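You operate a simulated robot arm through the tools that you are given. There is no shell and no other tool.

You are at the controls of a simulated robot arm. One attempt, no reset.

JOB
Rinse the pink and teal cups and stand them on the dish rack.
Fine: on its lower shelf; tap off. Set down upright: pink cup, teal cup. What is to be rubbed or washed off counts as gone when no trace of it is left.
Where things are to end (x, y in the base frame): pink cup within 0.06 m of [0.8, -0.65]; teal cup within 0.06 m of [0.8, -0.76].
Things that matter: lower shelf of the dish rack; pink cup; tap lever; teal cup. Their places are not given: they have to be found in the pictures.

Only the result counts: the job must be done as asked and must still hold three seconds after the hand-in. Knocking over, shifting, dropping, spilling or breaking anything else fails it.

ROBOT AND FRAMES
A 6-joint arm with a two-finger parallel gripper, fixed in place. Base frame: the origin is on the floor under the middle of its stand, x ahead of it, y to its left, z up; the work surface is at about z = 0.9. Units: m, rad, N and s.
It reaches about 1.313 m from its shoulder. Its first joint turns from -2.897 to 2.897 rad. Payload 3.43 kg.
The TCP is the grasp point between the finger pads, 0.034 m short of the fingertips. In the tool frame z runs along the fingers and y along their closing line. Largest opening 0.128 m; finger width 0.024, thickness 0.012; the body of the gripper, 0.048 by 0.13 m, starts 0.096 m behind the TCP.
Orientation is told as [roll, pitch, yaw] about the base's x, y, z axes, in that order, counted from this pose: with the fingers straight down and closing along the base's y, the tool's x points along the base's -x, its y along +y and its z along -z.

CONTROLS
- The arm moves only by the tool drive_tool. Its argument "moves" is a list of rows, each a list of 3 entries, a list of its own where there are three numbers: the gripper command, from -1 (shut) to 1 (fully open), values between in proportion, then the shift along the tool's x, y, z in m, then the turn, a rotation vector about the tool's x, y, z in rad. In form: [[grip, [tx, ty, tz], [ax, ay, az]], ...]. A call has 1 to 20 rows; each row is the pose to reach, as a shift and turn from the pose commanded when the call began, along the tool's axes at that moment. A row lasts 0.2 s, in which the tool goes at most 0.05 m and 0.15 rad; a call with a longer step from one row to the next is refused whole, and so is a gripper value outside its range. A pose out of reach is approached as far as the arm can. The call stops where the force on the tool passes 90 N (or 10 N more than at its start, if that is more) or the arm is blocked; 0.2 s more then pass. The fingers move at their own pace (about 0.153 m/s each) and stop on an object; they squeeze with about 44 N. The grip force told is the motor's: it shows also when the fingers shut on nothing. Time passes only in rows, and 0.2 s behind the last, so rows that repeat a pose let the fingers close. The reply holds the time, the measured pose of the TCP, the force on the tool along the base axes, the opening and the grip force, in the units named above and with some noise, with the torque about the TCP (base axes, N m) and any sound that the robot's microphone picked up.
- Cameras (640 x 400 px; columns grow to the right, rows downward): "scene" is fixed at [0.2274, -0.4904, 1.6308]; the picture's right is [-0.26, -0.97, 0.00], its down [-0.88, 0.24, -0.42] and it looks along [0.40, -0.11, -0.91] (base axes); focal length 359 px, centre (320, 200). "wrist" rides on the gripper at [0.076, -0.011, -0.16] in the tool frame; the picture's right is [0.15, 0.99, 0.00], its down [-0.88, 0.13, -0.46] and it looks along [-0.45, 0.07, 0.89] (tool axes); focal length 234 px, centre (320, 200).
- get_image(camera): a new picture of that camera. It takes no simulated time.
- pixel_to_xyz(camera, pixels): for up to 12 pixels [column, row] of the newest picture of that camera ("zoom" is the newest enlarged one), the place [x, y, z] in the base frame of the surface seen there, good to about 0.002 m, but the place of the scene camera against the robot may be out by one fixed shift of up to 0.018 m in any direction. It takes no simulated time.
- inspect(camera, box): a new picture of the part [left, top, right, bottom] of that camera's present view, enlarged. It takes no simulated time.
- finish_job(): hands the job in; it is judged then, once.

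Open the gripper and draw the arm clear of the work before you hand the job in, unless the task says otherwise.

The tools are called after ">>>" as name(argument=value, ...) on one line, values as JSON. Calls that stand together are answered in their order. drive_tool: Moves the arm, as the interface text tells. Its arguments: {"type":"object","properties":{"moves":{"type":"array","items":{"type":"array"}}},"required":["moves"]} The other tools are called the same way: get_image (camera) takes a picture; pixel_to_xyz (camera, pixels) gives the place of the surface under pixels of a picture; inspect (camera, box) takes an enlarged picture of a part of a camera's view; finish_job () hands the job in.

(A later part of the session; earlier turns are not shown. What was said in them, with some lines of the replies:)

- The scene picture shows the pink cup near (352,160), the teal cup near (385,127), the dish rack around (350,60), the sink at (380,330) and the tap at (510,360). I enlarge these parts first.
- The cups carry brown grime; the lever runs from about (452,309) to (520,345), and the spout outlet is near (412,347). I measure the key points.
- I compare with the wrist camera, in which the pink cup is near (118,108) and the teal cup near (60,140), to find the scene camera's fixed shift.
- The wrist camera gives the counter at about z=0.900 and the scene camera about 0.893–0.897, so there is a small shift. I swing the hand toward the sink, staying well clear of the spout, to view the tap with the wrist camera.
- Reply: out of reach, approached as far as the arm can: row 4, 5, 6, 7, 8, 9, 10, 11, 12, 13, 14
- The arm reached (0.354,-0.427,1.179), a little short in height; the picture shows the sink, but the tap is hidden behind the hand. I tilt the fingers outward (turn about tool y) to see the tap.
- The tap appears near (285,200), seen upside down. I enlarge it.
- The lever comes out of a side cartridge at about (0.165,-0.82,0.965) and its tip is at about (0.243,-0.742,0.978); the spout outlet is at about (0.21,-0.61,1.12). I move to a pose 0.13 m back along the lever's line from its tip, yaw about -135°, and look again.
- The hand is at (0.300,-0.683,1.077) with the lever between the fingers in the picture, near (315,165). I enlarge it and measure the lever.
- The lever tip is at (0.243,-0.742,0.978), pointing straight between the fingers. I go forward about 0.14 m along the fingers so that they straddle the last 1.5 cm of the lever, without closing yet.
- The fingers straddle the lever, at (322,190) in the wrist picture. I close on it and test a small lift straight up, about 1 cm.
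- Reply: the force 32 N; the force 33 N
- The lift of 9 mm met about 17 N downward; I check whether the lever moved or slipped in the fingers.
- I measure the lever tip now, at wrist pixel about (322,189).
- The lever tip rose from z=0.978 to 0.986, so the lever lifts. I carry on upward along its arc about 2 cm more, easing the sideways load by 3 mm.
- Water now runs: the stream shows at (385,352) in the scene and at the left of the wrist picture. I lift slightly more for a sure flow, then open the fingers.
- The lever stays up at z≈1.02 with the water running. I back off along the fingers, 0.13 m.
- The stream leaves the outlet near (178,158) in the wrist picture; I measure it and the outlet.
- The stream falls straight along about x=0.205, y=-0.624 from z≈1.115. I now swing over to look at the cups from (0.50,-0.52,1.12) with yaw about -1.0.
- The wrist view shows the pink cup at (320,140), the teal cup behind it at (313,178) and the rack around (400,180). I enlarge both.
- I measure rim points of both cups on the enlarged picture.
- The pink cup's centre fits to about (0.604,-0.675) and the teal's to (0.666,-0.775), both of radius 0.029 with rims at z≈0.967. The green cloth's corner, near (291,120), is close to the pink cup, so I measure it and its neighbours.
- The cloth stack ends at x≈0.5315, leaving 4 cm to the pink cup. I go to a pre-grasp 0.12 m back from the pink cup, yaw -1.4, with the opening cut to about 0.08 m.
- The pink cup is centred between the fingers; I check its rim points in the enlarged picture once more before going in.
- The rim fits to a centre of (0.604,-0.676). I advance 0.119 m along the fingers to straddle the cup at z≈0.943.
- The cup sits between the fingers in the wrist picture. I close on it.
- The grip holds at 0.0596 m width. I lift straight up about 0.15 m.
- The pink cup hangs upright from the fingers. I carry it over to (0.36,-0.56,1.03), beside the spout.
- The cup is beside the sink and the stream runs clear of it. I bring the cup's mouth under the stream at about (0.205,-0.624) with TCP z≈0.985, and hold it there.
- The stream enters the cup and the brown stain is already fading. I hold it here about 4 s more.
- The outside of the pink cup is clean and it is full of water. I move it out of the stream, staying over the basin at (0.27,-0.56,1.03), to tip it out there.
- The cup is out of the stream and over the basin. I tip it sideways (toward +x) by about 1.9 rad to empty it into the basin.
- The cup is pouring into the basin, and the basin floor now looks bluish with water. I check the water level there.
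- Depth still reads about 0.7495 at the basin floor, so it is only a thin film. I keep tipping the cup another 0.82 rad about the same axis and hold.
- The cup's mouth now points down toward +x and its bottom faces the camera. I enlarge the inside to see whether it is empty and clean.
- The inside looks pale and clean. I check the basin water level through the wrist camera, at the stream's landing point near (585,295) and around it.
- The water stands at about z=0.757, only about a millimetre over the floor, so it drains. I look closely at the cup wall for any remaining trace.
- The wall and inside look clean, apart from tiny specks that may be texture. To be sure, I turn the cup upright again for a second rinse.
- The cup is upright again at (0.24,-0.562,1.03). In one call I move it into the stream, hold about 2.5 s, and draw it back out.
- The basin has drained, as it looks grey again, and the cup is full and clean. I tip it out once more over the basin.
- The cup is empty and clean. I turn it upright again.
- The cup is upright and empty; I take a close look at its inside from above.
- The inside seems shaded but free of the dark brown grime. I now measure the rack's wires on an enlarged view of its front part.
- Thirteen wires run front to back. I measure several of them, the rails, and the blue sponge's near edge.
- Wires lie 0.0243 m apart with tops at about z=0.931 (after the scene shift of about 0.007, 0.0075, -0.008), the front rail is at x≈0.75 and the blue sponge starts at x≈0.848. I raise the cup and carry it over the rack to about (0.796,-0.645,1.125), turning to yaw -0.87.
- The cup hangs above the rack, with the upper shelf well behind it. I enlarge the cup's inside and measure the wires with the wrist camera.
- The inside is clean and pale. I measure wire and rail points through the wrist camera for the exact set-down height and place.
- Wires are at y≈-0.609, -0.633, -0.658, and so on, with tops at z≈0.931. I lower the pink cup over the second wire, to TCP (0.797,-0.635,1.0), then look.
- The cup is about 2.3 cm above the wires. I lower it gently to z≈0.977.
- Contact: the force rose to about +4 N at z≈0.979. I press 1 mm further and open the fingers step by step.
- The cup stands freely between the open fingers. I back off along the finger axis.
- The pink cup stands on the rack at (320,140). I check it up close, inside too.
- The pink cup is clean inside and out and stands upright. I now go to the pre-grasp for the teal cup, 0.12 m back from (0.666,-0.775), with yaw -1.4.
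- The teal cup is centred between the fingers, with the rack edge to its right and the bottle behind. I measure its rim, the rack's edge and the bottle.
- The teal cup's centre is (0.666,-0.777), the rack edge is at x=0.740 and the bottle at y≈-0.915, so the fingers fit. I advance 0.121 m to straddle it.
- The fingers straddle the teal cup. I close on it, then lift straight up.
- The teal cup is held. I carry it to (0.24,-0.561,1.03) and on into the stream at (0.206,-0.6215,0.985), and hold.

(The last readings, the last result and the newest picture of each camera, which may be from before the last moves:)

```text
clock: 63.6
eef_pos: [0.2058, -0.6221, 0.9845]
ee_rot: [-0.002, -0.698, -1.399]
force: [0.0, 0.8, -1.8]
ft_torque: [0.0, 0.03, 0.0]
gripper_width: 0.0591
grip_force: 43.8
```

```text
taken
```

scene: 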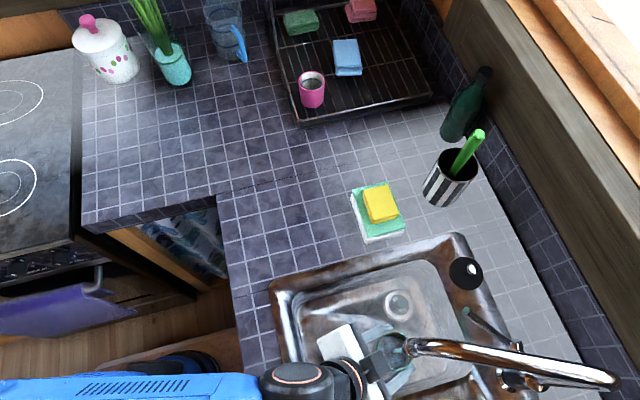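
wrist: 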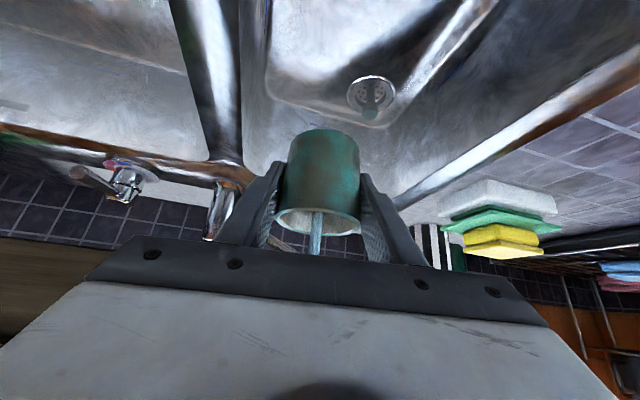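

The stream goes into the teal cup and its stain is fading; the pink cup still stands on the rack at (312,90). I hold here 3.4 s more and then draw the cup out of the stream in the same call.

>>> drive_tool(moves=[[-0.4, [0, 0, 0], [0, 0, 0]], [-0.4, [0, 0, 0], [0, 0, 0]], [-0.4, [0, 0, 0], [0, 0, 0]], [-0.4, [0, 0, 0], [0, 0, 0]], [-0.4, [0, 0, 0], [0, 0, 0]], [-0.4, [0, 0, 0], [0, 0, 0]], [-0.4, [0, 0, 0], [0, 0, 0]], [-0.4, [0, 0, 0], [0, 0, 0]], [-0.4, [0, 0, 0], [0, 0, 0]], [-0.4, [0, 0, 0], [0, 0, 0]], [-0.4, [0, 0, 0], [0, 0, 0]], [-0.4, [0, 0, 0], [0, 0, 0]], [-0.4, [0, 0, 0], [0, 0, 0]], [-0.4, [0, 0, 0], [0, 0, 0]], [-0.4, [0, 0, 0], [0, 0, 0]], [-0.4, [0, 0, 0], [0, 0, 0]], [-0.4, [0.0031, 0.0111, -0.0172], [0, 0, 0]], [-0.4, [0.0062, 0.0222, -0.0345], [0, 0, 0]], [-0.4, [0.0092, 0.0332, -0.0518], [0, 0, 0]], [-0.4, [0.0123, 0.0443, -0.069], [0, 0, 0]]])

>>> inspect(camera="wrist", box=[240, 110, 400, 260])

>>> get_image(camera="scene")

```text
clock: 67.8
eef_pos: [0.2409, -0.5632, 1.0304]
ee_rot: [0.001, -0.697, -1.4]
force: [-1.2, 0.1, -2.5]
ft_torque: [-0.01, -0.03, 0.01]
gripper_width: 0.0592
grip_force: 43.9
```

```text
2.67 times, centred on (320, 185) of wrist
```

zoom: 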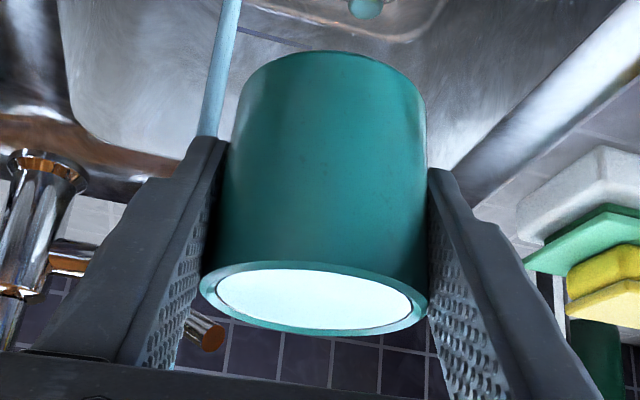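

```text
taken
```

scene: 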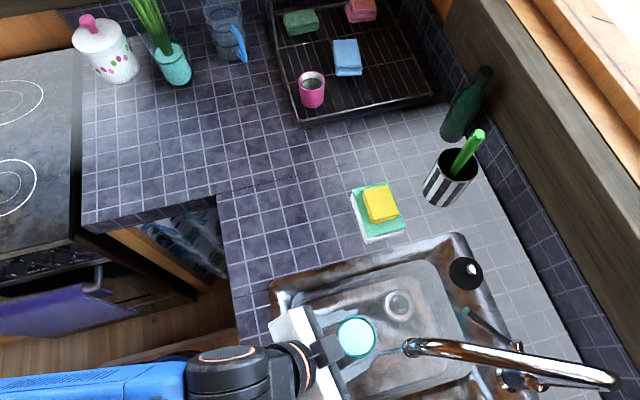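

The teal wall looks clean and the cup is full. I tip it out over the basin as before.

>>> drive_tool(moves=[[-0.4, [0, 0, 0], [0.1037, 0, -0.0872]], [-0.4, [0, 0, 0], [0.2075, 0, -0.1744]], [-0.4, [0, 0, 0], [0.3112, 0, -0.2616]], [-0.4, [0, 0, 0], [0.4149, 0, -0.3487]], [-0.4, [0, 0, 0], [0.5187, 0, -0.4359]], [-0.4, [0, 0, 0], [0.6224, 0, -0.5231]], [-0.4, [0, 0, 0], [0.7261, 0, -0.6103]], [-0.4, [0, 0, 0], [0.8299, 0, -0.6975]], [-0.4, [0, 0, 0], [0.9336, 0, -0.7847]], [-0.4, [0, 0, 0], [1.0373, 0, -0.8719]], [-0.4, [0, 0, 0], [1.1411, 0, -0.959]], [-0.4, [0, 0, 0], [1.2448, 0, -1.0462]], [-0.4, [0, 0, 0], [1.3485, 0, -1.1334]], [-0.4, [0, 0, 0], [1.4522, 0, -1.2206]], [-0.4, [0, 0, 0], [1.4522, 0, -1.2206]], [-0.4, [0, 0, 0], [1.4522, 0, -1.2206]], [-0.4, [0, 0, 0], [1.4522, 0, -1.2206]]])

>>> inspect(camera="wrist", box=[265, 115, 375, 245])

>>> inspect(camera="scene", box=[260, 220, 500, 400])

```text
clock: 71.4
eef_pos: [0.2412, -0.5606, 1.0289]
ee_rot: [-1.824, 0.208, -0.726]
force: [-0.4, 0.3, -1.1]
ft_torque: [0.02, -0.05, 0.0]
gripper_width: 0.0591
grip_force: 43.9
```

```text
3.08 times, centred on (320, 180) of wrist
```

zoom: 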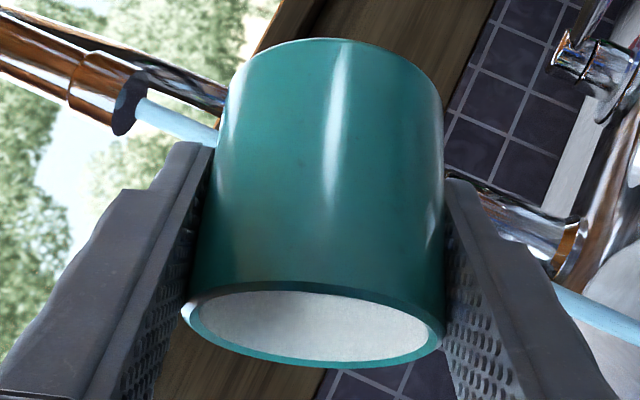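

```text
2.22 times, centred on (380, 310) of scene
```

zoom: 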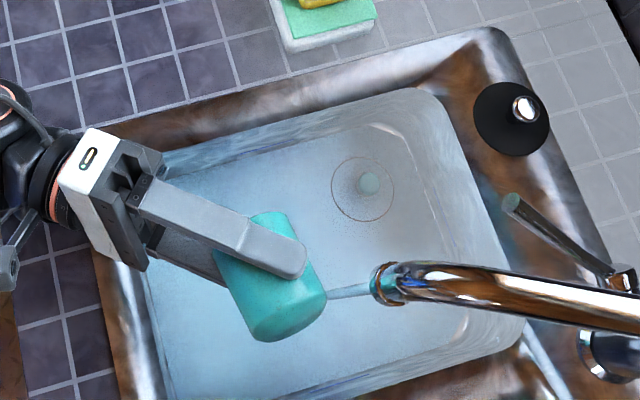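

The cup is nearly spotless; a faint warm tint inside at the left may be only reflection. I turn it upright for a second rinse to be safe.

>>> drive_tool(moves=[[-0.4, [0, 0, 0], [-0.1037, 0, 0.0872]], [-0.4, [0, 0, 0], [-0.2075, 0, 0.1744]], [-0.4, [0, 0, 0], [-0.3112, 0, 0.2616]], [-0.4, [0, 0, 0], [-0.4149, 0, 0.3487]], [-0.4, [0, 0, 0], [-0.5187, 0, 0.4359]], [-0.4, [0, 0, 0], [-0.6224, 0, 0.5231]], [-0.4, [0, 0, 0], [-0.7261, 0, 0.6103]], [-0.4, [0, 0, 0], [-0.8299, 0, 0.6975]], [-0.4, [0, 0, 0], [-0.9336, 0, 0.7847]], [-0.4, [0, 0, 0], [-1.0373, 0, 0.8719]], [-0.4, [0, 0, 0], [-1.1411, 0, 0.959]], [-0.4, [0, 0, 0], [-1.2448, 0, 1.0462]], [-0.4, [0, 0, 0], [-1.3485, 0, 1.1334]], [-0.4, [0, 0, 0], [-1.4522, 0, 1.2206]]])

>>> drive_tool(moves=[[-0.4, [-0.003, -0.011, 0.0173], [0, 0, 0]], [-0.4, [-0.0061, -0.022, 0.0346], [0, 0, 0]], [-0.4, [-0.0092, -0.0331, 0.0518], [0, 0, 0]], [-0.4, [-0.0122, -0.0441, 0.0691], [0, 0, 0]], [-0.4, [-0.0122, -0.0441, 0.0691], [0, 0, 0]], [-0.4, [-0.0122, -0.0441, 0.0691], [0, 0, 0]], [-0.4, [-0.0122, -0.0441, 0.0691], [0, 0, 0]], [-0.4, [-0.0122, -0.0441, 0.0691], [0, 0, 0]], [-0.4, [-0.0122, -0.0441, 0.0691], [0, 0, 0]], [-0.4, [-0.0122, -0.0441, 0.0691], [0, 0, 0]], [-0.4, [-0.0122, -0.0441, 0.0691], [0, 0, 0]], [-0.4, [-0.0122, -0.0441, 0.0691], [0, 0, 0]], [-0.4, [-0.0122, -0.0441, 0.0691], [0, 0, 0]], [-0.4, [-0.0122, -0.0441, 0.0691], [0, 0, 0]], [-0.4, [-0.0122, -0.0441, 0.0691], [0, 0, 0]], [-0.4, [-0.0122, -0.0441, 0.0691], [0, 0, 0]], [-0.4, [-0.0092, -0.0331, 0.0518], [0, 0, 0]], [-0.4, [-0.0061, -0.022, 0.0346], [0, 0, 0]], [-0.4, [-0.003, -0.011, 0.0173], [0, 0, 0]], [-0.4, [0, 0, 0], [0, 0, 0]]])

>>> get_image(camera="scene")

```text
clock: 74.4
eef_pos: [0.2417, -0.5615, 1.0302]
ee_rot: [0.001, -0.698, -1.401]
force: [-0.2, 0.4, -1.7]
ft_torque: [-0.01, 0.02, -0.03]
gripper_width: 0.0591
grip_force: 44.1
```

```text
clock: 78.6
eef_pos: [0.2431, -0.5635, 1.0288]
ee_rot: [0.001, -0.698, -1.4]
force: [-1.0, -0.4, -2.8]
ft_torque: [0.04, 0.01, -0.05]
gripper_width: 0.0592
grip_force: 44.0
```

```text
taken
```

scene: 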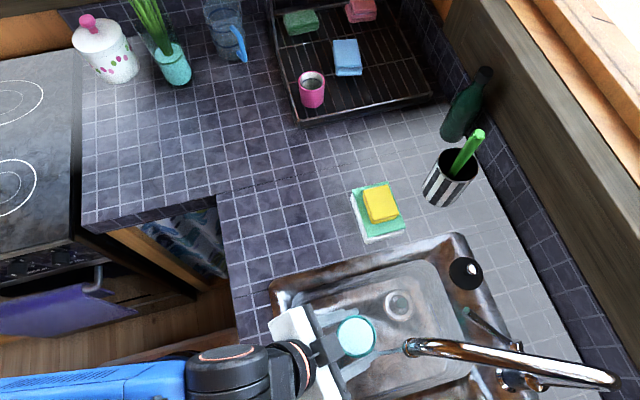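

The cup is full again beside the stream, at (355,337). I tip it out into the basin once more.

>>> drive_tool(moves=[[-0.4, [0, 0, 0], [0.1037, 0, -0.0872]], [-0.4, [0, 0, 0], [0.2075, 0, -0.1744]], [-0.4, [0, 0, 0], [0.3112, 0, -0.2616]], [-0.4, [0, 0, 0], [0.4149, 0, -0.3487]], [-0.4, [0, 0, 0], [0.5187, 0, -0.4359]], [-0.4, [0, 0, 0], [0.6224, 0, -0.5231]], [-0.4, [0, 0, 0], [0.7261, 0, -0.6103]], [-0.4, [0, 0, 0], [0.8299, 0, -0.6975]], [-0.4, [0, 0, 0], [0.9336, 0, -0.7847]], [-0.4, [0, 0, 0], [1.0373, 0, -0.8719]], [-0.4, [0, 0, 0], [1.1411, 0, -0.959]], [-0.4, [0, 0, 0], [1.2448, 0, -1.0462]], [-0.4, [0, 0, 0], [1.3485, 0, -1.1334]], [-0.4, [0, 0, 0], [1.4522, 0, -1.2206]], [-0.4, [0, 0, 0], [1.4522, 0, -1.2206]], [-0.4, [0, 0, 0], [1.4522, 0, -1.2206]], [-0.4, [0, 0, 0], [1.4522, 0, -1.2206]]])

>>> drive_tool(moves=[[-0.4, [0, 0, 0], [-0.1037, 0, 0.0872]], [-0.4, [0, 0, 0], [-0.2075, 0, 0.1744]], [-0.4, [0, 0, 0], [-0.3112, 0, 0.2616]], [-0.4, [0, 0, 0], [-0.4149, 0, 0.3487]], [-0.4, [0, 0, 0], [-0.5187, 0, 0.4359]], [-0.4, [0, 0, 0], [-0.6224, 0, 0.5231]], [-0.4, [0, 0, 0], [-0.7261, 0, 0.6103]], [-0.4, [0, 0, 0], [-0.8299, 0, 0.6975]], [-0.4, [0, 0, 0], [-0.9336, 0, 0.7847]], [-0.4, [0, 0, 0], [-1.0373, 0, 0.8719]], [-0.4, [0, 0, 0], [-1.1411, 0, 0.959]], [-0.4, [0, 0, 0], [-1.2448, 0, 1.0462]], [-0.4, [0, 0, 0], [-1.3485, 0, 1.1334]], [-0.4, [0, 0, 0], [-1.4522, 0, 1.2206]]])

>>> get_image(camera="wrist")

>>> inspect(camera="scene", box=[260, 220, 500, 400])

```text
clock: 82.2
eef_pos: [0.2406, -0.5607, 1.0281]
ee_rot: [-1.824, 0.211, -0.725]
force: [1.2, 1.0, -1.0]
ft_torque: [0.0, -0.02, -0.01]
gripper_width: 0.0589
grip_force: 43.9
```

```text
clock: 85.2
eef_pos: [0.2426, -0.5603, 1.0306]
ee_rot: [0.002, -0.697, -1.401]
force: [0.4, -0.5, -1.9]
ft_torque: [-0.01, -0.03, 0.01]
gripper_width: 0.059
grip_force: 43.7
```

```text
taken
```

wrist: 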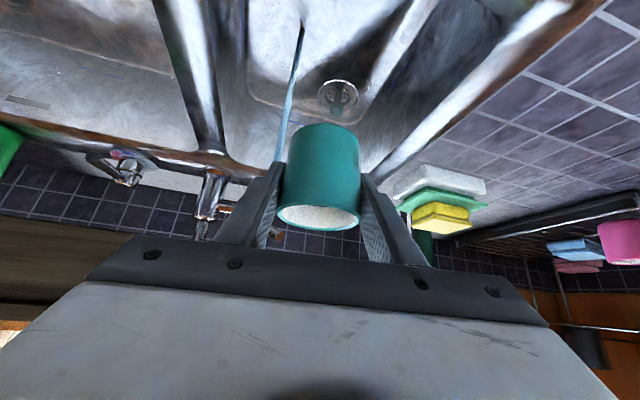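

```text
2.22 times, centred on (380, 310) of scene
```

zoom: 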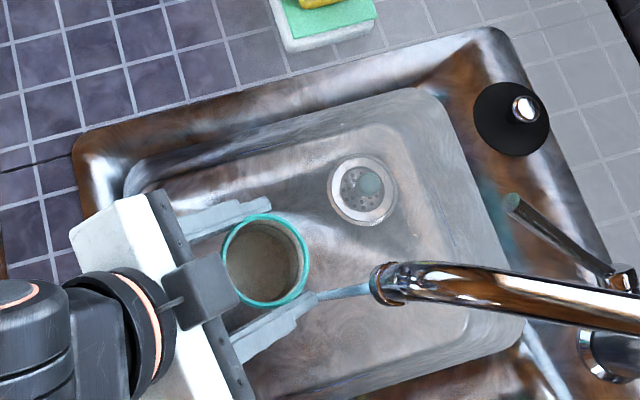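

The teal cup is clean, empty and upright, and the basin has drained. I raise it and carry it over the rack to about (0.788,-0.757,1.12), turning to yaw -0.6.

>>> drive_tool(moves=[[-0.4, [-0.0151, 0.0116, -0.0308], [0, 0, 0]], [-0.4, [-0.0303, 0.0231, -0.0616], [0, 0, 0]], [-0.4, [-0.0454, 0.0347, -0.0924], [0, 0, 0]], [-0.4, [-0.0608, 0.066, -0.0786], [-0.0343, 0, -0.0409]], [-0.4, [-0.0763, 0.0973, -0.0647], [-0.0686, 0, -0.0819]], [-0.4, [-0.0917, 0.1286, -0.0509], [-0.1028, 0, -0.1228]], [-0.4, [-0.1071, 0.1599, -0.0371], [-0.1371, 0, -0.1638]], [-0.4, [-0.1225, 0.1912, -0.0232], [-0.1714, 0, -0.2047]], [-0.4, [-0.138, 0.2225, -0.0094], [-0.2057, 0, -0.2457]], [-0.4, [-0.1534, 0.2538, 0.0044], [-0.24, 0, -0.2866]], [-0.4, [-0.1688, 0.2852, 0.0183], [-0.2742, 0, -0.3276]], [-0.4, [-0.1843, 0.3165, 0.0321], [-0.3085, 0, -0.3685]], [-0.4, [-0.1997, 0.3478, 0.0459], [-0.3428, 0, -0.4095]], [-0.4, [-0.2151, 0.3791, 0.0598], [-0.3771, 0, -0.4504]], [-0.4, [-0.2305, 0.4104, 0.0736], [-0.4114, 0, -0.4914]], [-0.4, [-0.246, 0.4417, 0.0874], [-0.4456, 0, -0.5323]], [-0.4, [-0.2614, 0.473, 0.1013], [-0.4799, 0, -0.5733]], [-0.4, [-0.2768, 0.5043, 0.1151], [-0.5142, 0, -0.6142]]])

>>> get_image(camera="wrist")

>>> get_image(camera="scene")

```text
clock: 89.0
eef_pos: [0.7845, -0.7561, 1.122]
ee_rot: [-0.003, -0.7, -0.597]
force: [-0.4, -0.4, -0.4]
ft_torque: [0.01, 0.05, 0.01]
gripper_width: 0.0596
grip_force: 43.9
```

```text
taken
```

wrist: 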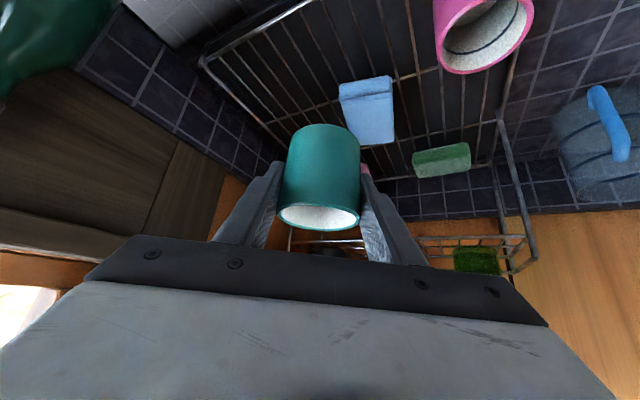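

```text
taken
```

scene: 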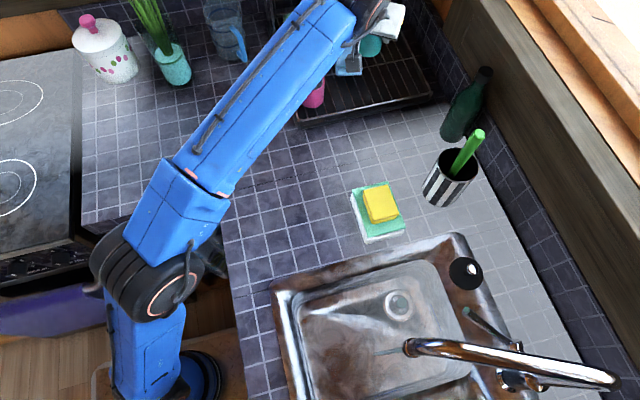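

The teal cup hangs above the rack; the blue sponge is at (367,110) and the pink cup at the upper right. I measure the sponge's near edge and nearby wires for the set-down.

>>> pixel_to_xyz(camera="wrist", pixels=[[341, 84], [391, 77], [343, 98], [394, 90], [290, 25], [275, 40], [310, 60], [300, 100], [438, 62], [470, 74], [530, 10], [480, 40]])

>>> inspect(camera="wrist", box=[220, 0, 540, 170])

```text
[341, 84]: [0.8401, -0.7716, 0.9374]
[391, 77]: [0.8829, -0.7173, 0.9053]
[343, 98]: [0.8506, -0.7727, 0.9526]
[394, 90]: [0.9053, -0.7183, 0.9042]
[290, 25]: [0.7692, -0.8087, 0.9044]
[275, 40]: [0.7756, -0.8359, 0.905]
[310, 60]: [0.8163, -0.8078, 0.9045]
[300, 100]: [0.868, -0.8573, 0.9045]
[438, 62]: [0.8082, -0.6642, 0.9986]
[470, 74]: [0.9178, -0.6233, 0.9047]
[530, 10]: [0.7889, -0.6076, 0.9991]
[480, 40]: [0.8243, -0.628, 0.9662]
```

```text
2.00 times, centred on (380, 85) of wrist
```

zoom: 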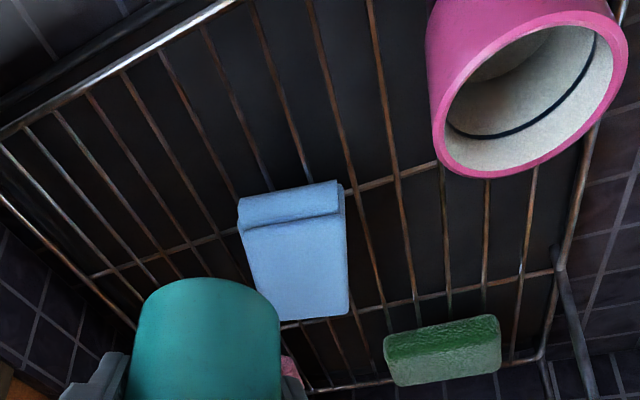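

The sponge's near edge is at x≈0.84–0.855, which leaves over 1 cm to the fingertips. I lower the teal cup over the wire at y≈-0.755, first to z≈0.99.

>>> drive_tool(moves=[[-0.4, [0.0194, 0, 0.0229], [0, 0, 0]], [-0.4, [0.0387, 0, 0.0458], [0, 0, 0]], [-0.4, [0.0581, 0, 0.0688], [0, 0, 0]], [-0.4, [0.0726, 0, 0.0859], [0, 0, 0]], [-0.4, [0.0839, 0, 0.0993], [0, 0, 0]]])

>>> get_image(camera="wrist")

>>> get_image(camera="scene")

```text
clock: 90.2
eef_pos: [0.7842, -0.7577, 0.9891]
ee_rot: [0.0, -0.699, -0.597]
force: [0.6, -0.1, -1.2]
ft_torque: [0.01, 0.01, -0.01]
gripper_width: 0.0593
grip_force: 44.0
```

```text
taken
```

wrist: 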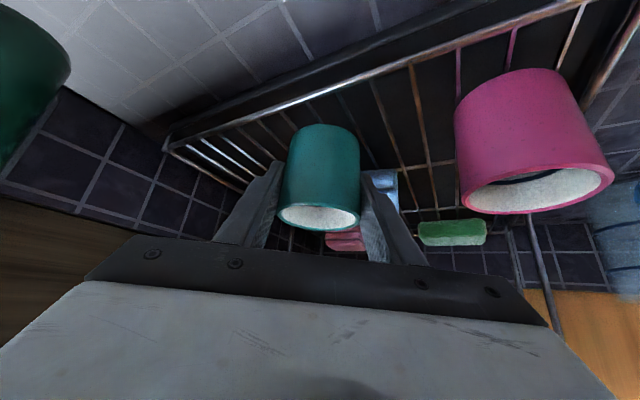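

```text
taken
```

scene: 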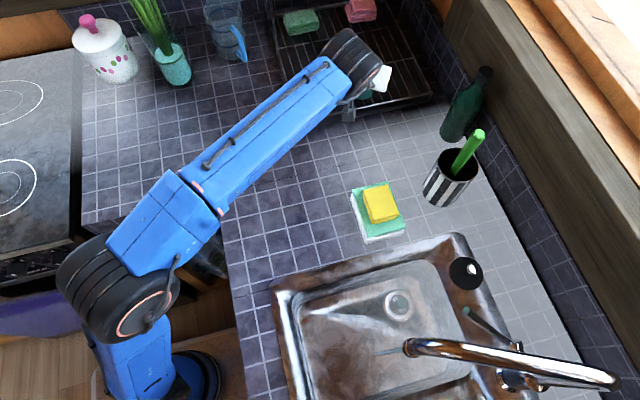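

The cup is about 1 cm above the wires. I lower it slowly to touch.

>>> drive_tool(moves=[[-0.4, [0.0022, 0.0014, 0.0029], [0, 0, 0]], [-0.4, [0.0045, 0.0028, 0.0058], [0, 0, 0]], [-0.4, [0.0067, 0.0028, 0.0087], [0, 0, 0]]])

```text
clock: 91.0
eef_pos: [0.7876, -0.754, 0.9794]
ee_rot: [-0.001, -0.7, -0.597]
force: [0.8, -1.4, 4.6]
ft_torque: [-0.05, -0.12, -0.04]
gripper_width: 0.0591
grip_force: 43.9
```

Contact again at z≈0.979 with about 5 N. I press half a millimetre more and open the fingers a little at a time.

>>> drive_tool(moves=[[-0.4, [0.0004, 0, 0.0005], [0, 0, 0]], [-0.15, [0.0004, 0, 0.0005], [0, 0, 0]], [-0.05, [0.0004, 0, 0.0005], [0, 0, 0]], [0.03, [0.0004, 0, 0.0005], [0, 0, 0]], [0.1, [0.0004, 0, 0.0005], [0, 0, 0]], [0.1, [0.0004, 0, 0.0005], [0, 0, 0]]])

>>> get_image(camera="wrist")

>>> get_image(camera="scene")

```text
clock: 92.4
eef_pos: [0.7882, -0.7535, 0.9783]
ee_rot: [-0.001, -0.698, -0.597]
force: [0.6, 0.3, 0.1]
ft_torque: [-0.02, 0.0, -0.05]
gripper_width: 0.0703
grip_force: 0.1
```

```text
taken
```

wrist: 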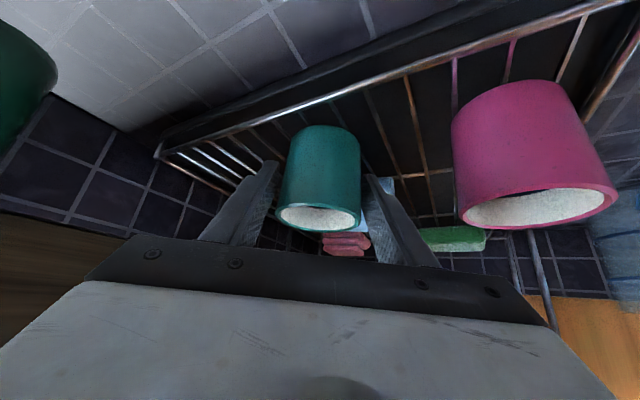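

```text
taken
```

scene: 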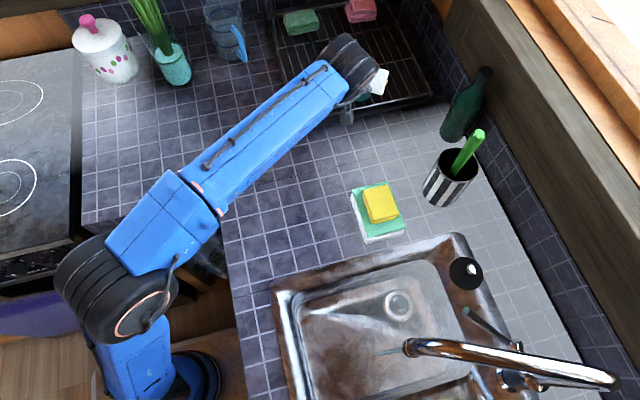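

The teal cup stands free between the fingers. I back off along the finger axis.

>>> drive_tool(moves=[[0.1, [0, 0, -0.015], [0, 0, 0]], [0.1, [0, 0, -0.04], [0, 0, 0]], [0.1, [0, 0, -0.07], [0, 0, 0]], [0.1, [0, 0, -0.1], [0, 0, 0]], [0.1, [0, 0, -0.13], [0, 0, 0]], [0.1, [0, 0, -0.16], [0, 0, 0]]])

>>> get_image(camera="wrist")

>>> get_image(camera="scene")

```text
clock: 93.8
eef_pos: [0.7036, -0.6969, 1.1011]
ee_rot: [0.0, -0.698, -0.598]
force: [0.1, 0.3, -0.5]
ft_torque: [-0.01, -0.02, 0.03]
gripper_width: 0.0703
grip_force: 0.0
```

```text
taken
```

wrist: 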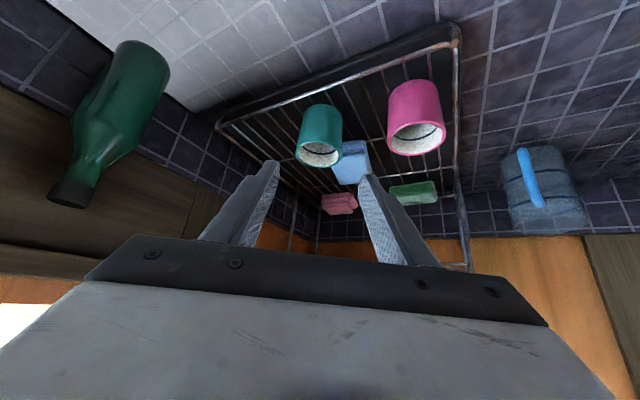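

```text
taken
```

scene: 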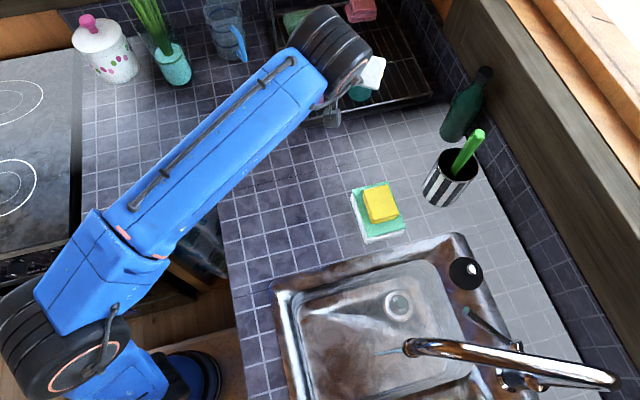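

Both cups stand on the rack. I check them up close before going to the tap.

>>> inspect(camera="wrist", box=[270, 60, 470, 190])

>>> pixel_to_xyz(camera="wrist", pixels=[[298, 152], [320, 165], [340, 148], [389, 140], [417, 155], [443, 130], [321, 105], [413, 82]])

```text
3.08 times, centred on (370, 125) of wrist
```

zoom: 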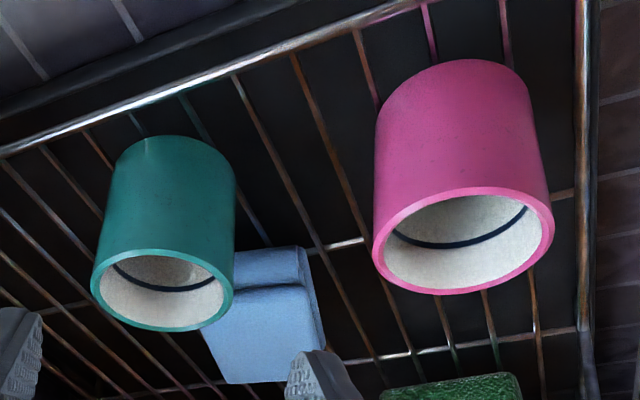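

```text
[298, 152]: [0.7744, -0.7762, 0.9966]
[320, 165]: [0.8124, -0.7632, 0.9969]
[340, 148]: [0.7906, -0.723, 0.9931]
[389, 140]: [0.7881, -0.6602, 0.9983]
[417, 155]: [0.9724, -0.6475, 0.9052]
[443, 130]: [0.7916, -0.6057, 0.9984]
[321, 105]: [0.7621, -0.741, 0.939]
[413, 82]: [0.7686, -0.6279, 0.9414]
```

Both cups are spotless and upright, the pink at about (0.797,-0.634) and the teal at about (0.789,-0.754). I now go back toward the tap, first to (0.50,-0.52,1.12), setting the fingers to 0.038 m.

>>> drive_tool(moves=[[0, [0.0274, 0.0045, -0.0269], [0.0365, 0, 0.0434]], [-0.2, [0.0549, 0.0089, -0.0537], [0.0729, 0, 0.0869]], [-0.4, [0.0823, 0.0134, -0.0806], [0.1094, 0, 0.1303]], [-0.4, [0.1097, 0.0178, -0.1075], [0.1458, 0, 0.1738]], [-0.4, [0.1371, 0.0223, -0.1344], [0.1823, 0, 0.2172]], [-0.4, [0.1646, 0.0267, -0.1612], [0.2187, 0, 0.2607]], [-0.4, [0.192, 0.0312, -0.1881], [0.2552, 0, 0.3041]]])

>>> get_image(camera="scene")

```text
clock: 95.4
eef_pos: [0.5008, -0.5208, 1.1213]
ee_rot: [0.001, -0.697, -0.995]
force: [-0.7, -0.8, -0.2]
ft_torque: [0.05, 0.01, 0.0]
gripper_width: 0.0385
grip_force: 0.0
```

```text
taken
```

scene: 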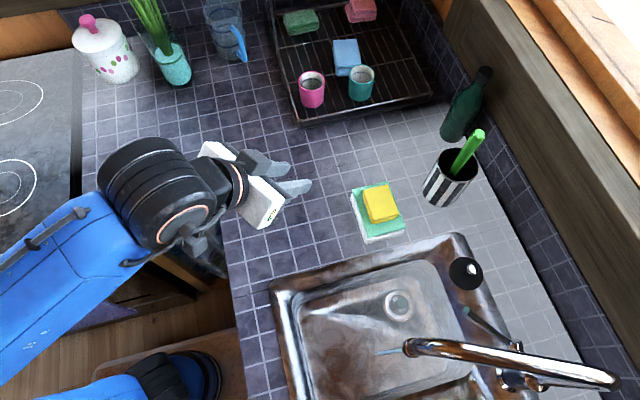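

The rack shows both cups at (312,90) and (361,84). I go back to the pose in front of the lever, (0.287,-0.70,1.122), yaw -2.357.

>>> drive_tool(moves=[[-0.4, [-0.0027, -0.0277, 0.0022], [0.0874, 0, 0.1044]], [-0.4, [-0.0054, -0.0554, 0.0043], [0.1749, 0, 0.2089]], [-0.4, [-0.008, -0.0831, 0.0065], [0.2623, 0, 0.3133]], [-0.4, [-0.0107, -0.1108, 0.0086], [0.3497, 0, 0.4178]], [-0.4, [-0.0134, -0.1385, 0.0108], [0.4372, 0, 0.5222]], [-0.4, [-0.0161, -0.1662, 0.0129], [0.5246, 0, 0.6266]], [-0.4, [-0.0188, -0.1939, 0.0151], [0.612, 0, 0.7311]], [-0.4, [-0.0214, -0.2216, 0.0172], [0.6994, 0, 0.8355]], [-0.4, [-0.0241, -0.2493, 0.0194], [0.7869, 0, 0.94]], [-0.4, [-0.0268, -0.277, 0.0215], [0.8743, 0, 1.0444]]])

>>> get_image(camera="wrist")

>>> pixel_to_xyz(camera="wrist", pixels=[[322, 143], [318, 143], [326, 143], [316, 150], [312, 157]])

```text
clock: 97.6
eef_pos: [0.2839, -0.6986, 1.1205]
ee_rot: [0.002, -0.698, -2.359]
force: [0.1, 0.1, 0.1]
ft_torque: [-0.01, -0.05, 0.07]
gripper_width: 0.0385
grip_force: 0.1
```

```text
taken
```

wrist: 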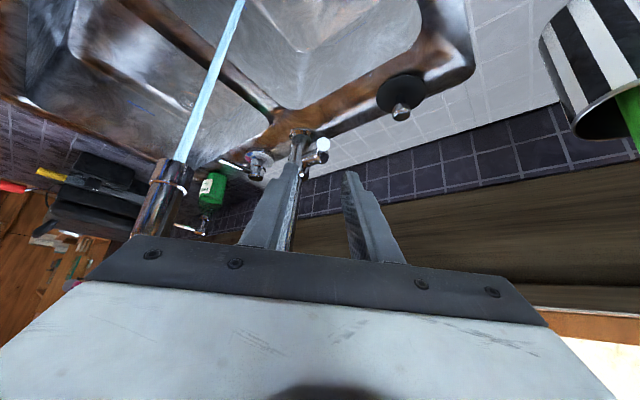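

```text
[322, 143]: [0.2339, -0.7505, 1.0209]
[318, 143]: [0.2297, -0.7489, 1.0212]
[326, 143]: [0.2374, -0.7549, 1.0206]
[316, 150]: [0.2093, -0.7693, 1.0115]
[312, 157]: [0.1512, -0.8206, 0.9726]
```

The lever tip is still at (0.234,-0.751,1.021). I advance 0.131 m so that the fingers straddle it again, then close on it.

>>> drive_tool(moves=[[-0.4, [0.0004, 0.0005, 0.033], [0, 0, 0]], [-0.4, [0.0008, 0.001, 0.066], [0, 0, 0]], [-0.4, [0.0012, 0.0015, 0.099], [0, 0, 0]], [-0.4, [0.0015, 0.002, 0.12], [0, 0, 0]], [-0.4, [0.0015, 0.002, 0.131], [0, 0, 0]]])

>>> get_image(camera="wrist")

```text
clock: 98.8
eef_pos: [0.2282, -0.7589, 1.0205]
ee_rot: [0.0, -0.696, -2.357]
force: [-0.3, 0.5, 0.3]
ft_torque: [0.01, -0.03, 0.0]
gripper_width: 0.0385
grip_force: 0.1
```

```text
taken
```

wrist: 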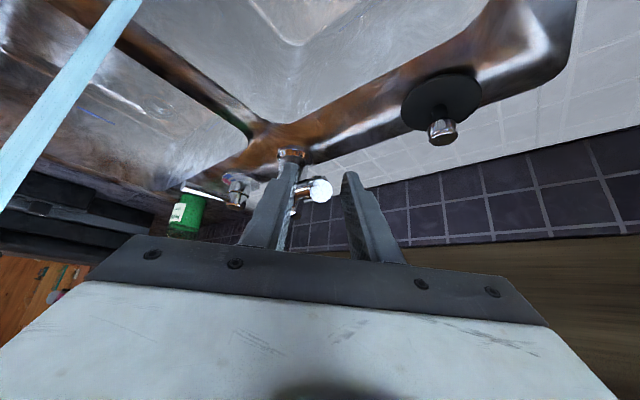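

The fingers straddle the lever at (321,190). I close on it first.

>>> drive_tool(moves=[[-0.7, [0, 0, 0], [0, 0, 0]], [-1, [0, 0, 0], [0, 0, 0]], [-1, [0, 0, 0], [0, 0, 0]]])

```text
clock: 99.6
eef_pos: [0.229, -0.7595, 1.0208]
ee_rot: [-0.002, -0.698, -2.357]
force: [-2.9, 1.6, -0.6]
ft_torque: [0.01, -0.14, 0.17]
gripper_width: 0.015
grip_force: 44.9
```

Gripped at 0.015 m with little side load. I move down along the lever's arc by about 4.3 cm.

>>> drive_tool(moves=[[-1, [0.0046, 0, 0.0029], [0, 0, 0]], [-1, [0.0091, 0, 0.0058], [0, 0, 0]], [-1, [0.0137, 0, 0.0086], [0, 0, 0]], [-1, [0.0182, 0, 0.0115], [0, 0, 0]], [-1, [0.023, 0, 0.0153], [0, 0, 0]], [-1, [0.0278, 0, 0.0191], [0, 0, 0]], [-1, [0.0325, 0, 0.023], [0, 0, 0]], [-1, [0.0362, 0, 0.0259], [0, 0, 0]]])

>>> get_image(camera="wrist")

>>> get_image(camera="scene")

```text
clock: 101.4
eef_pos: [0.236, -0.7517, 0.976]
ee_rot: [0.002, -0.698, -2.359]
force: [-0.1, 1.9, 10.4]
ft_torque: [-0.89, 0.83, 0.09]
gripper_width: 0.0152
grip_force: 45.1
```

```text
taken
```

wrist: 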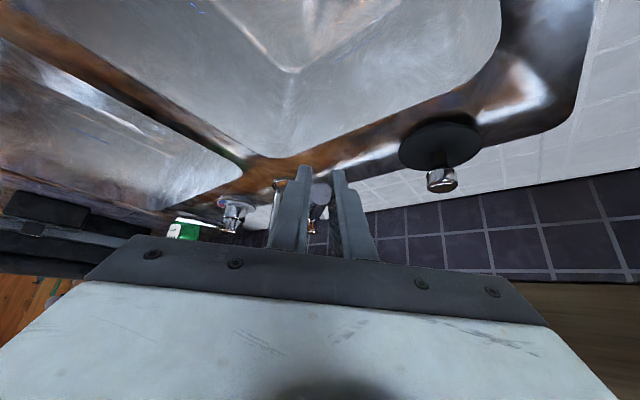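

```text
taken
```

scene: 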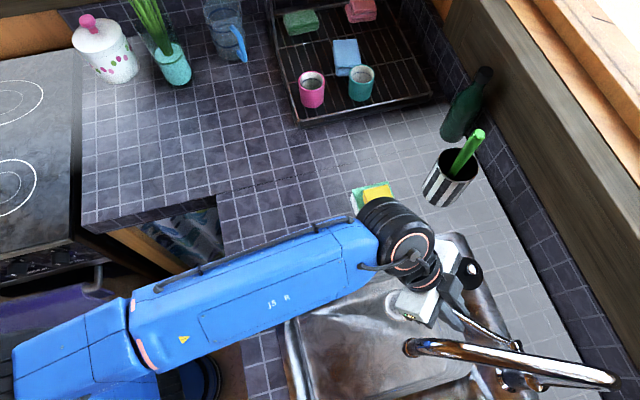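

The stream is gone in both pictures, and the lever resists with only its usual 10 N. I push down 4 mm further to make sure it is at its closed stop.

>>> drive_tool(moves=[[-1, [0.0013, 0, 0.0015], [0, 0, 0]], [-1, [0.0026, 0, 0.0031], [0, 0, 0]], [-1, [0.0026, 0, 0.0031], [0, 0, 0]]])

>>> get_image(camera="wrist")

>>> pixel_to_xyz(camera="wrist", pixels=[[321, 189], [321, 195], [318, 192], [321, 184]])

```text
clock: 102.2
eef_pos: [0.2369, -0.7512, 0.9728]
ee_rot: [0.001, -0.698, -2.358]
force: [5.5, 4.8, 11.3]
ft_torque: [-0.89, 0.9, 0.0]
gripper_width: 0.015
grip_force: 44.9
```

```text
taken
```

wrist: 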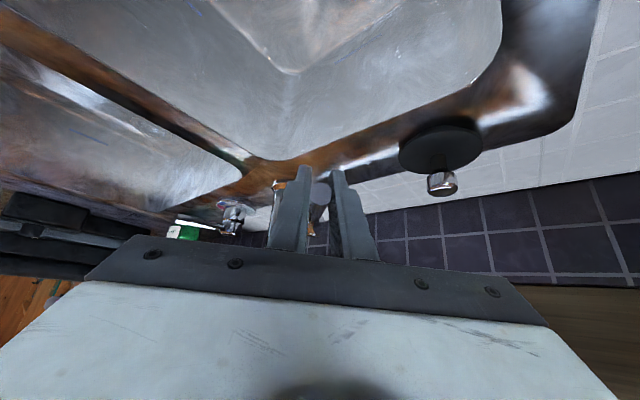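

```text
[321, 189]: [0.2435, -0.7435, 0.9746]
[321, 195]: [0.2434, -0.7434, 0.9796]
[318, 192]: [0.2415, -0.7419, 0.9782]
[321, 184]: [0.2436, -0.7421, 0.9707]
```

The lever tip's centre, at about (321,193), reads z≈0.978, its starting height. I enlarge it to make sure that the outlet is dry too.

>>> inspect(camera="scene", box=[320, 280, 560, 400])

>>> inspect(camera="wrist", box=[220, 130, 420, 260])

```text
2.67 times, centred on (440, 340) of scene
```

zoom: 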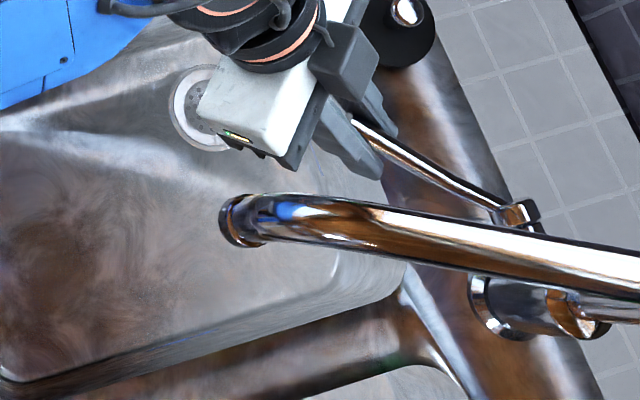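

```text
3.08 times, centred on (320, 195) of wrist
```

zoom: 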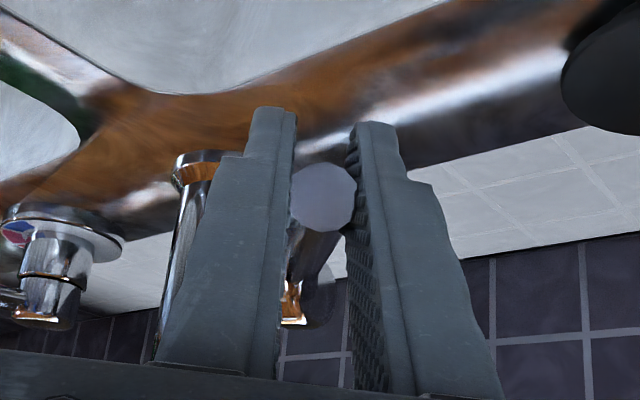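

No water leaves the outlet and the lever is back at its starting height, with the fingers slipping against the stop. I open the fingers and back away.

>>> drive_tool(moves=[[-0.7, [0, 0, 0], [0, 0, 0]], [-0.4, [0, 0, 0], [0, 0, 0]], [-0.4, [0, 0, -0.03], [0, 0, 0]], [-0.4, [0, 0, -0.07], [0, 0, 0]], [-0.4, [0, 0, -0.11], [0, 0, 0]], [-0.4, [0, 0, -0.15], [0, 0, 0]]])

>>> get_image(camera="wrist")

>>> get_image(camera="scene")

```text
clock: 103.6
eef_pos: [0.3042, -0.6834, 1.0898]
ee_rot: [0.001, -0.696, -2.356]
force: [0.6, 0.1, -0.2]
ft_torque: [-0.03, 0.0, 0.0]
gripper_width: 0.0381
grip_force: 0.0
```

```text
taken
```

wrist: 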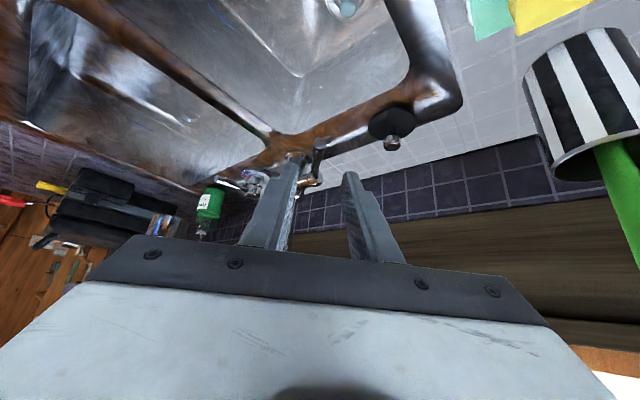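

```text
taken
```

scene: 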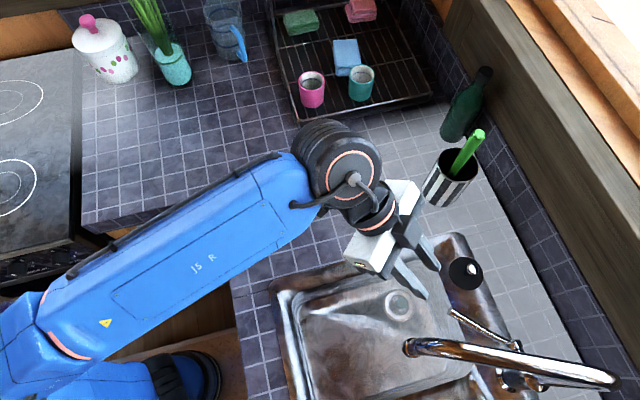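

No stream is to be seen. I measure the lever tip near (320,145) and look closely at the cups on the rack and at the tap.

>>> inspect(camera="wrist", box=[260, 115, 380, 215])

>>> pixel_to_xyz(camera="wrist", pixels=[[320, 142], [320, 146], [320, 150], [318, 144]])

>>> inspect(camera="scene", box=[270, 40, 440, 130])

```text
4.00 times, centred on (320, 165) of wrist
```

zoom: 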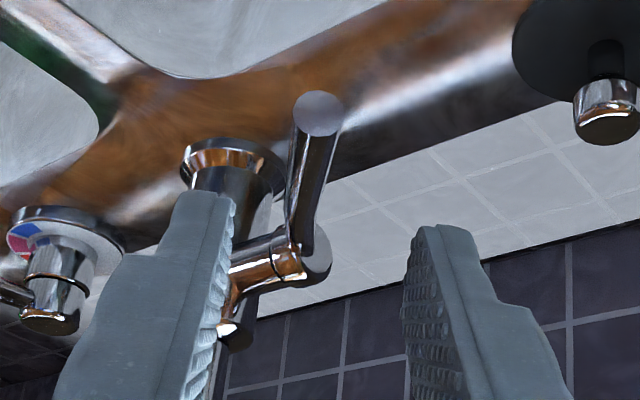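

```text
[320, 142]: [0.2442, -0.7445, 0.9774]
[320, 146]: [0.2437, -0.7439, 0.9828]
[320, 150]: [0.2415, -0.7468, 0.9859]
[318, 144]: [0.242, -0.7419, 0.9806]
```

```text
3.76 times, centred on (355, 85) of scene
```

zoom: 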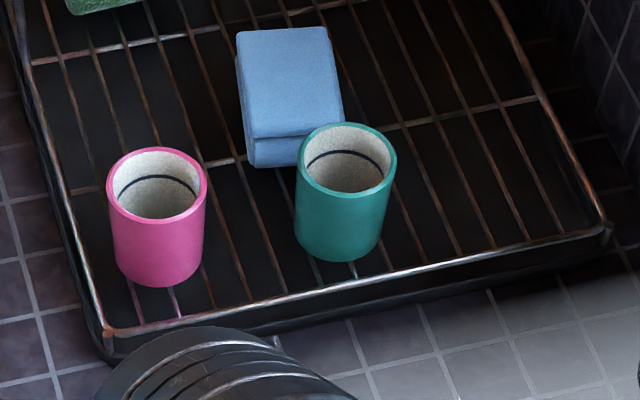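

The lever tip is at z≈0.978 (closed), and both cups stand upright and clean on the lower shelf. I draw the arm clear to about (0.50,-0.52,1.14) and open the gripper.

>>> drive_tool(moves=[[-0.4, [0.0162, 0.0023, -0.0202], [-0.0876, 0, -0.1042]], [-0.4, [0.0324, 0.0045, -0.0403], [-0.1752, 0, -0.2084]], [-0.4, [0.0486, 0.0068, -0.0605], [-0.2627, 0, -0.3125]], [0, [0.0648, 0.009, -0.0806], [-0.3503, 0, -0.4167]], [0.5, [0.081, 0.0113, -0.1008], [-0.4379, 0, -0.5209]], [1, [0.0971, 0.0136, -0.121], [-0.5255, 0, -0.6251]], [1, [0.1133, 0.0158, -0.1411], [-0.6131, 0, -0.7293]], [1, [0.1295, 0.0181, -0.1613], [-0.7006, 0, -0.8334]], [1, [0.1457, 0.0203, -0.1814], [-0.7882, 0, -0.9376]], [1, [0.1619, 0.0226, -0.2016], [-0.8758, 0, -1.0418]]])

>>> get_image(camera="scene")

>>> get_image(camera="wrist")

```text
clock: 105.8
eef_pos: [0.4999, -0.5202, 1.1384]
ee_rot: [0.002, -0.7, -0.994]
force: [-0.6, 0.3, -0.9]
ft_torque: [0.03, 0.01, -0.03]
gripper_width: 0.128
grip_force: 0.1
```

```text
taken
```

scene: 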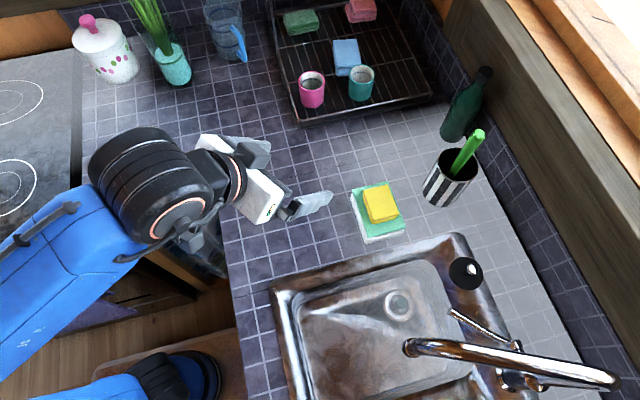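

```text
taken
```

wrist: 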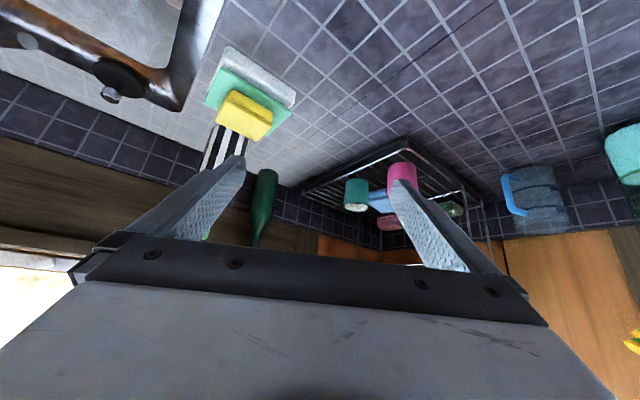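

The tap is off, with no stream at (385,352). Both clean cups stand on the lower shelf at (312,90) and (361,84), the other objects look unmoved, and the gripper is open and clear. I hand the job in.

>>> finish_job()

```text
The job is handed in.
```

I handed the job in: both cups are rinsed and standing upright on the lower shelf of the dish rack, and the tap is off. The hand-in was accepted, but no verdict came back.

| Cup | Where it stands (x, y) | Offset from target |
|---|---|---|
| Pink | about (0.797, -0.634) | about 0.02 m |
| Teal | about (0.789, -0.754) | about 0.01 m |

- **Rinsing:** I rinsed each cup twice under the tap and emptied it into the sink each time. In the last close-up pictures I saw no stain on either cup, inside or out.
- **Tap:** The lever is back at its starting height, and no water showed at the outlet in the last pictures.
- **Surroundings:** I saw nothing knocked over, moved or spilled outside the sink. The gripper is open and the arm is clear of the work.
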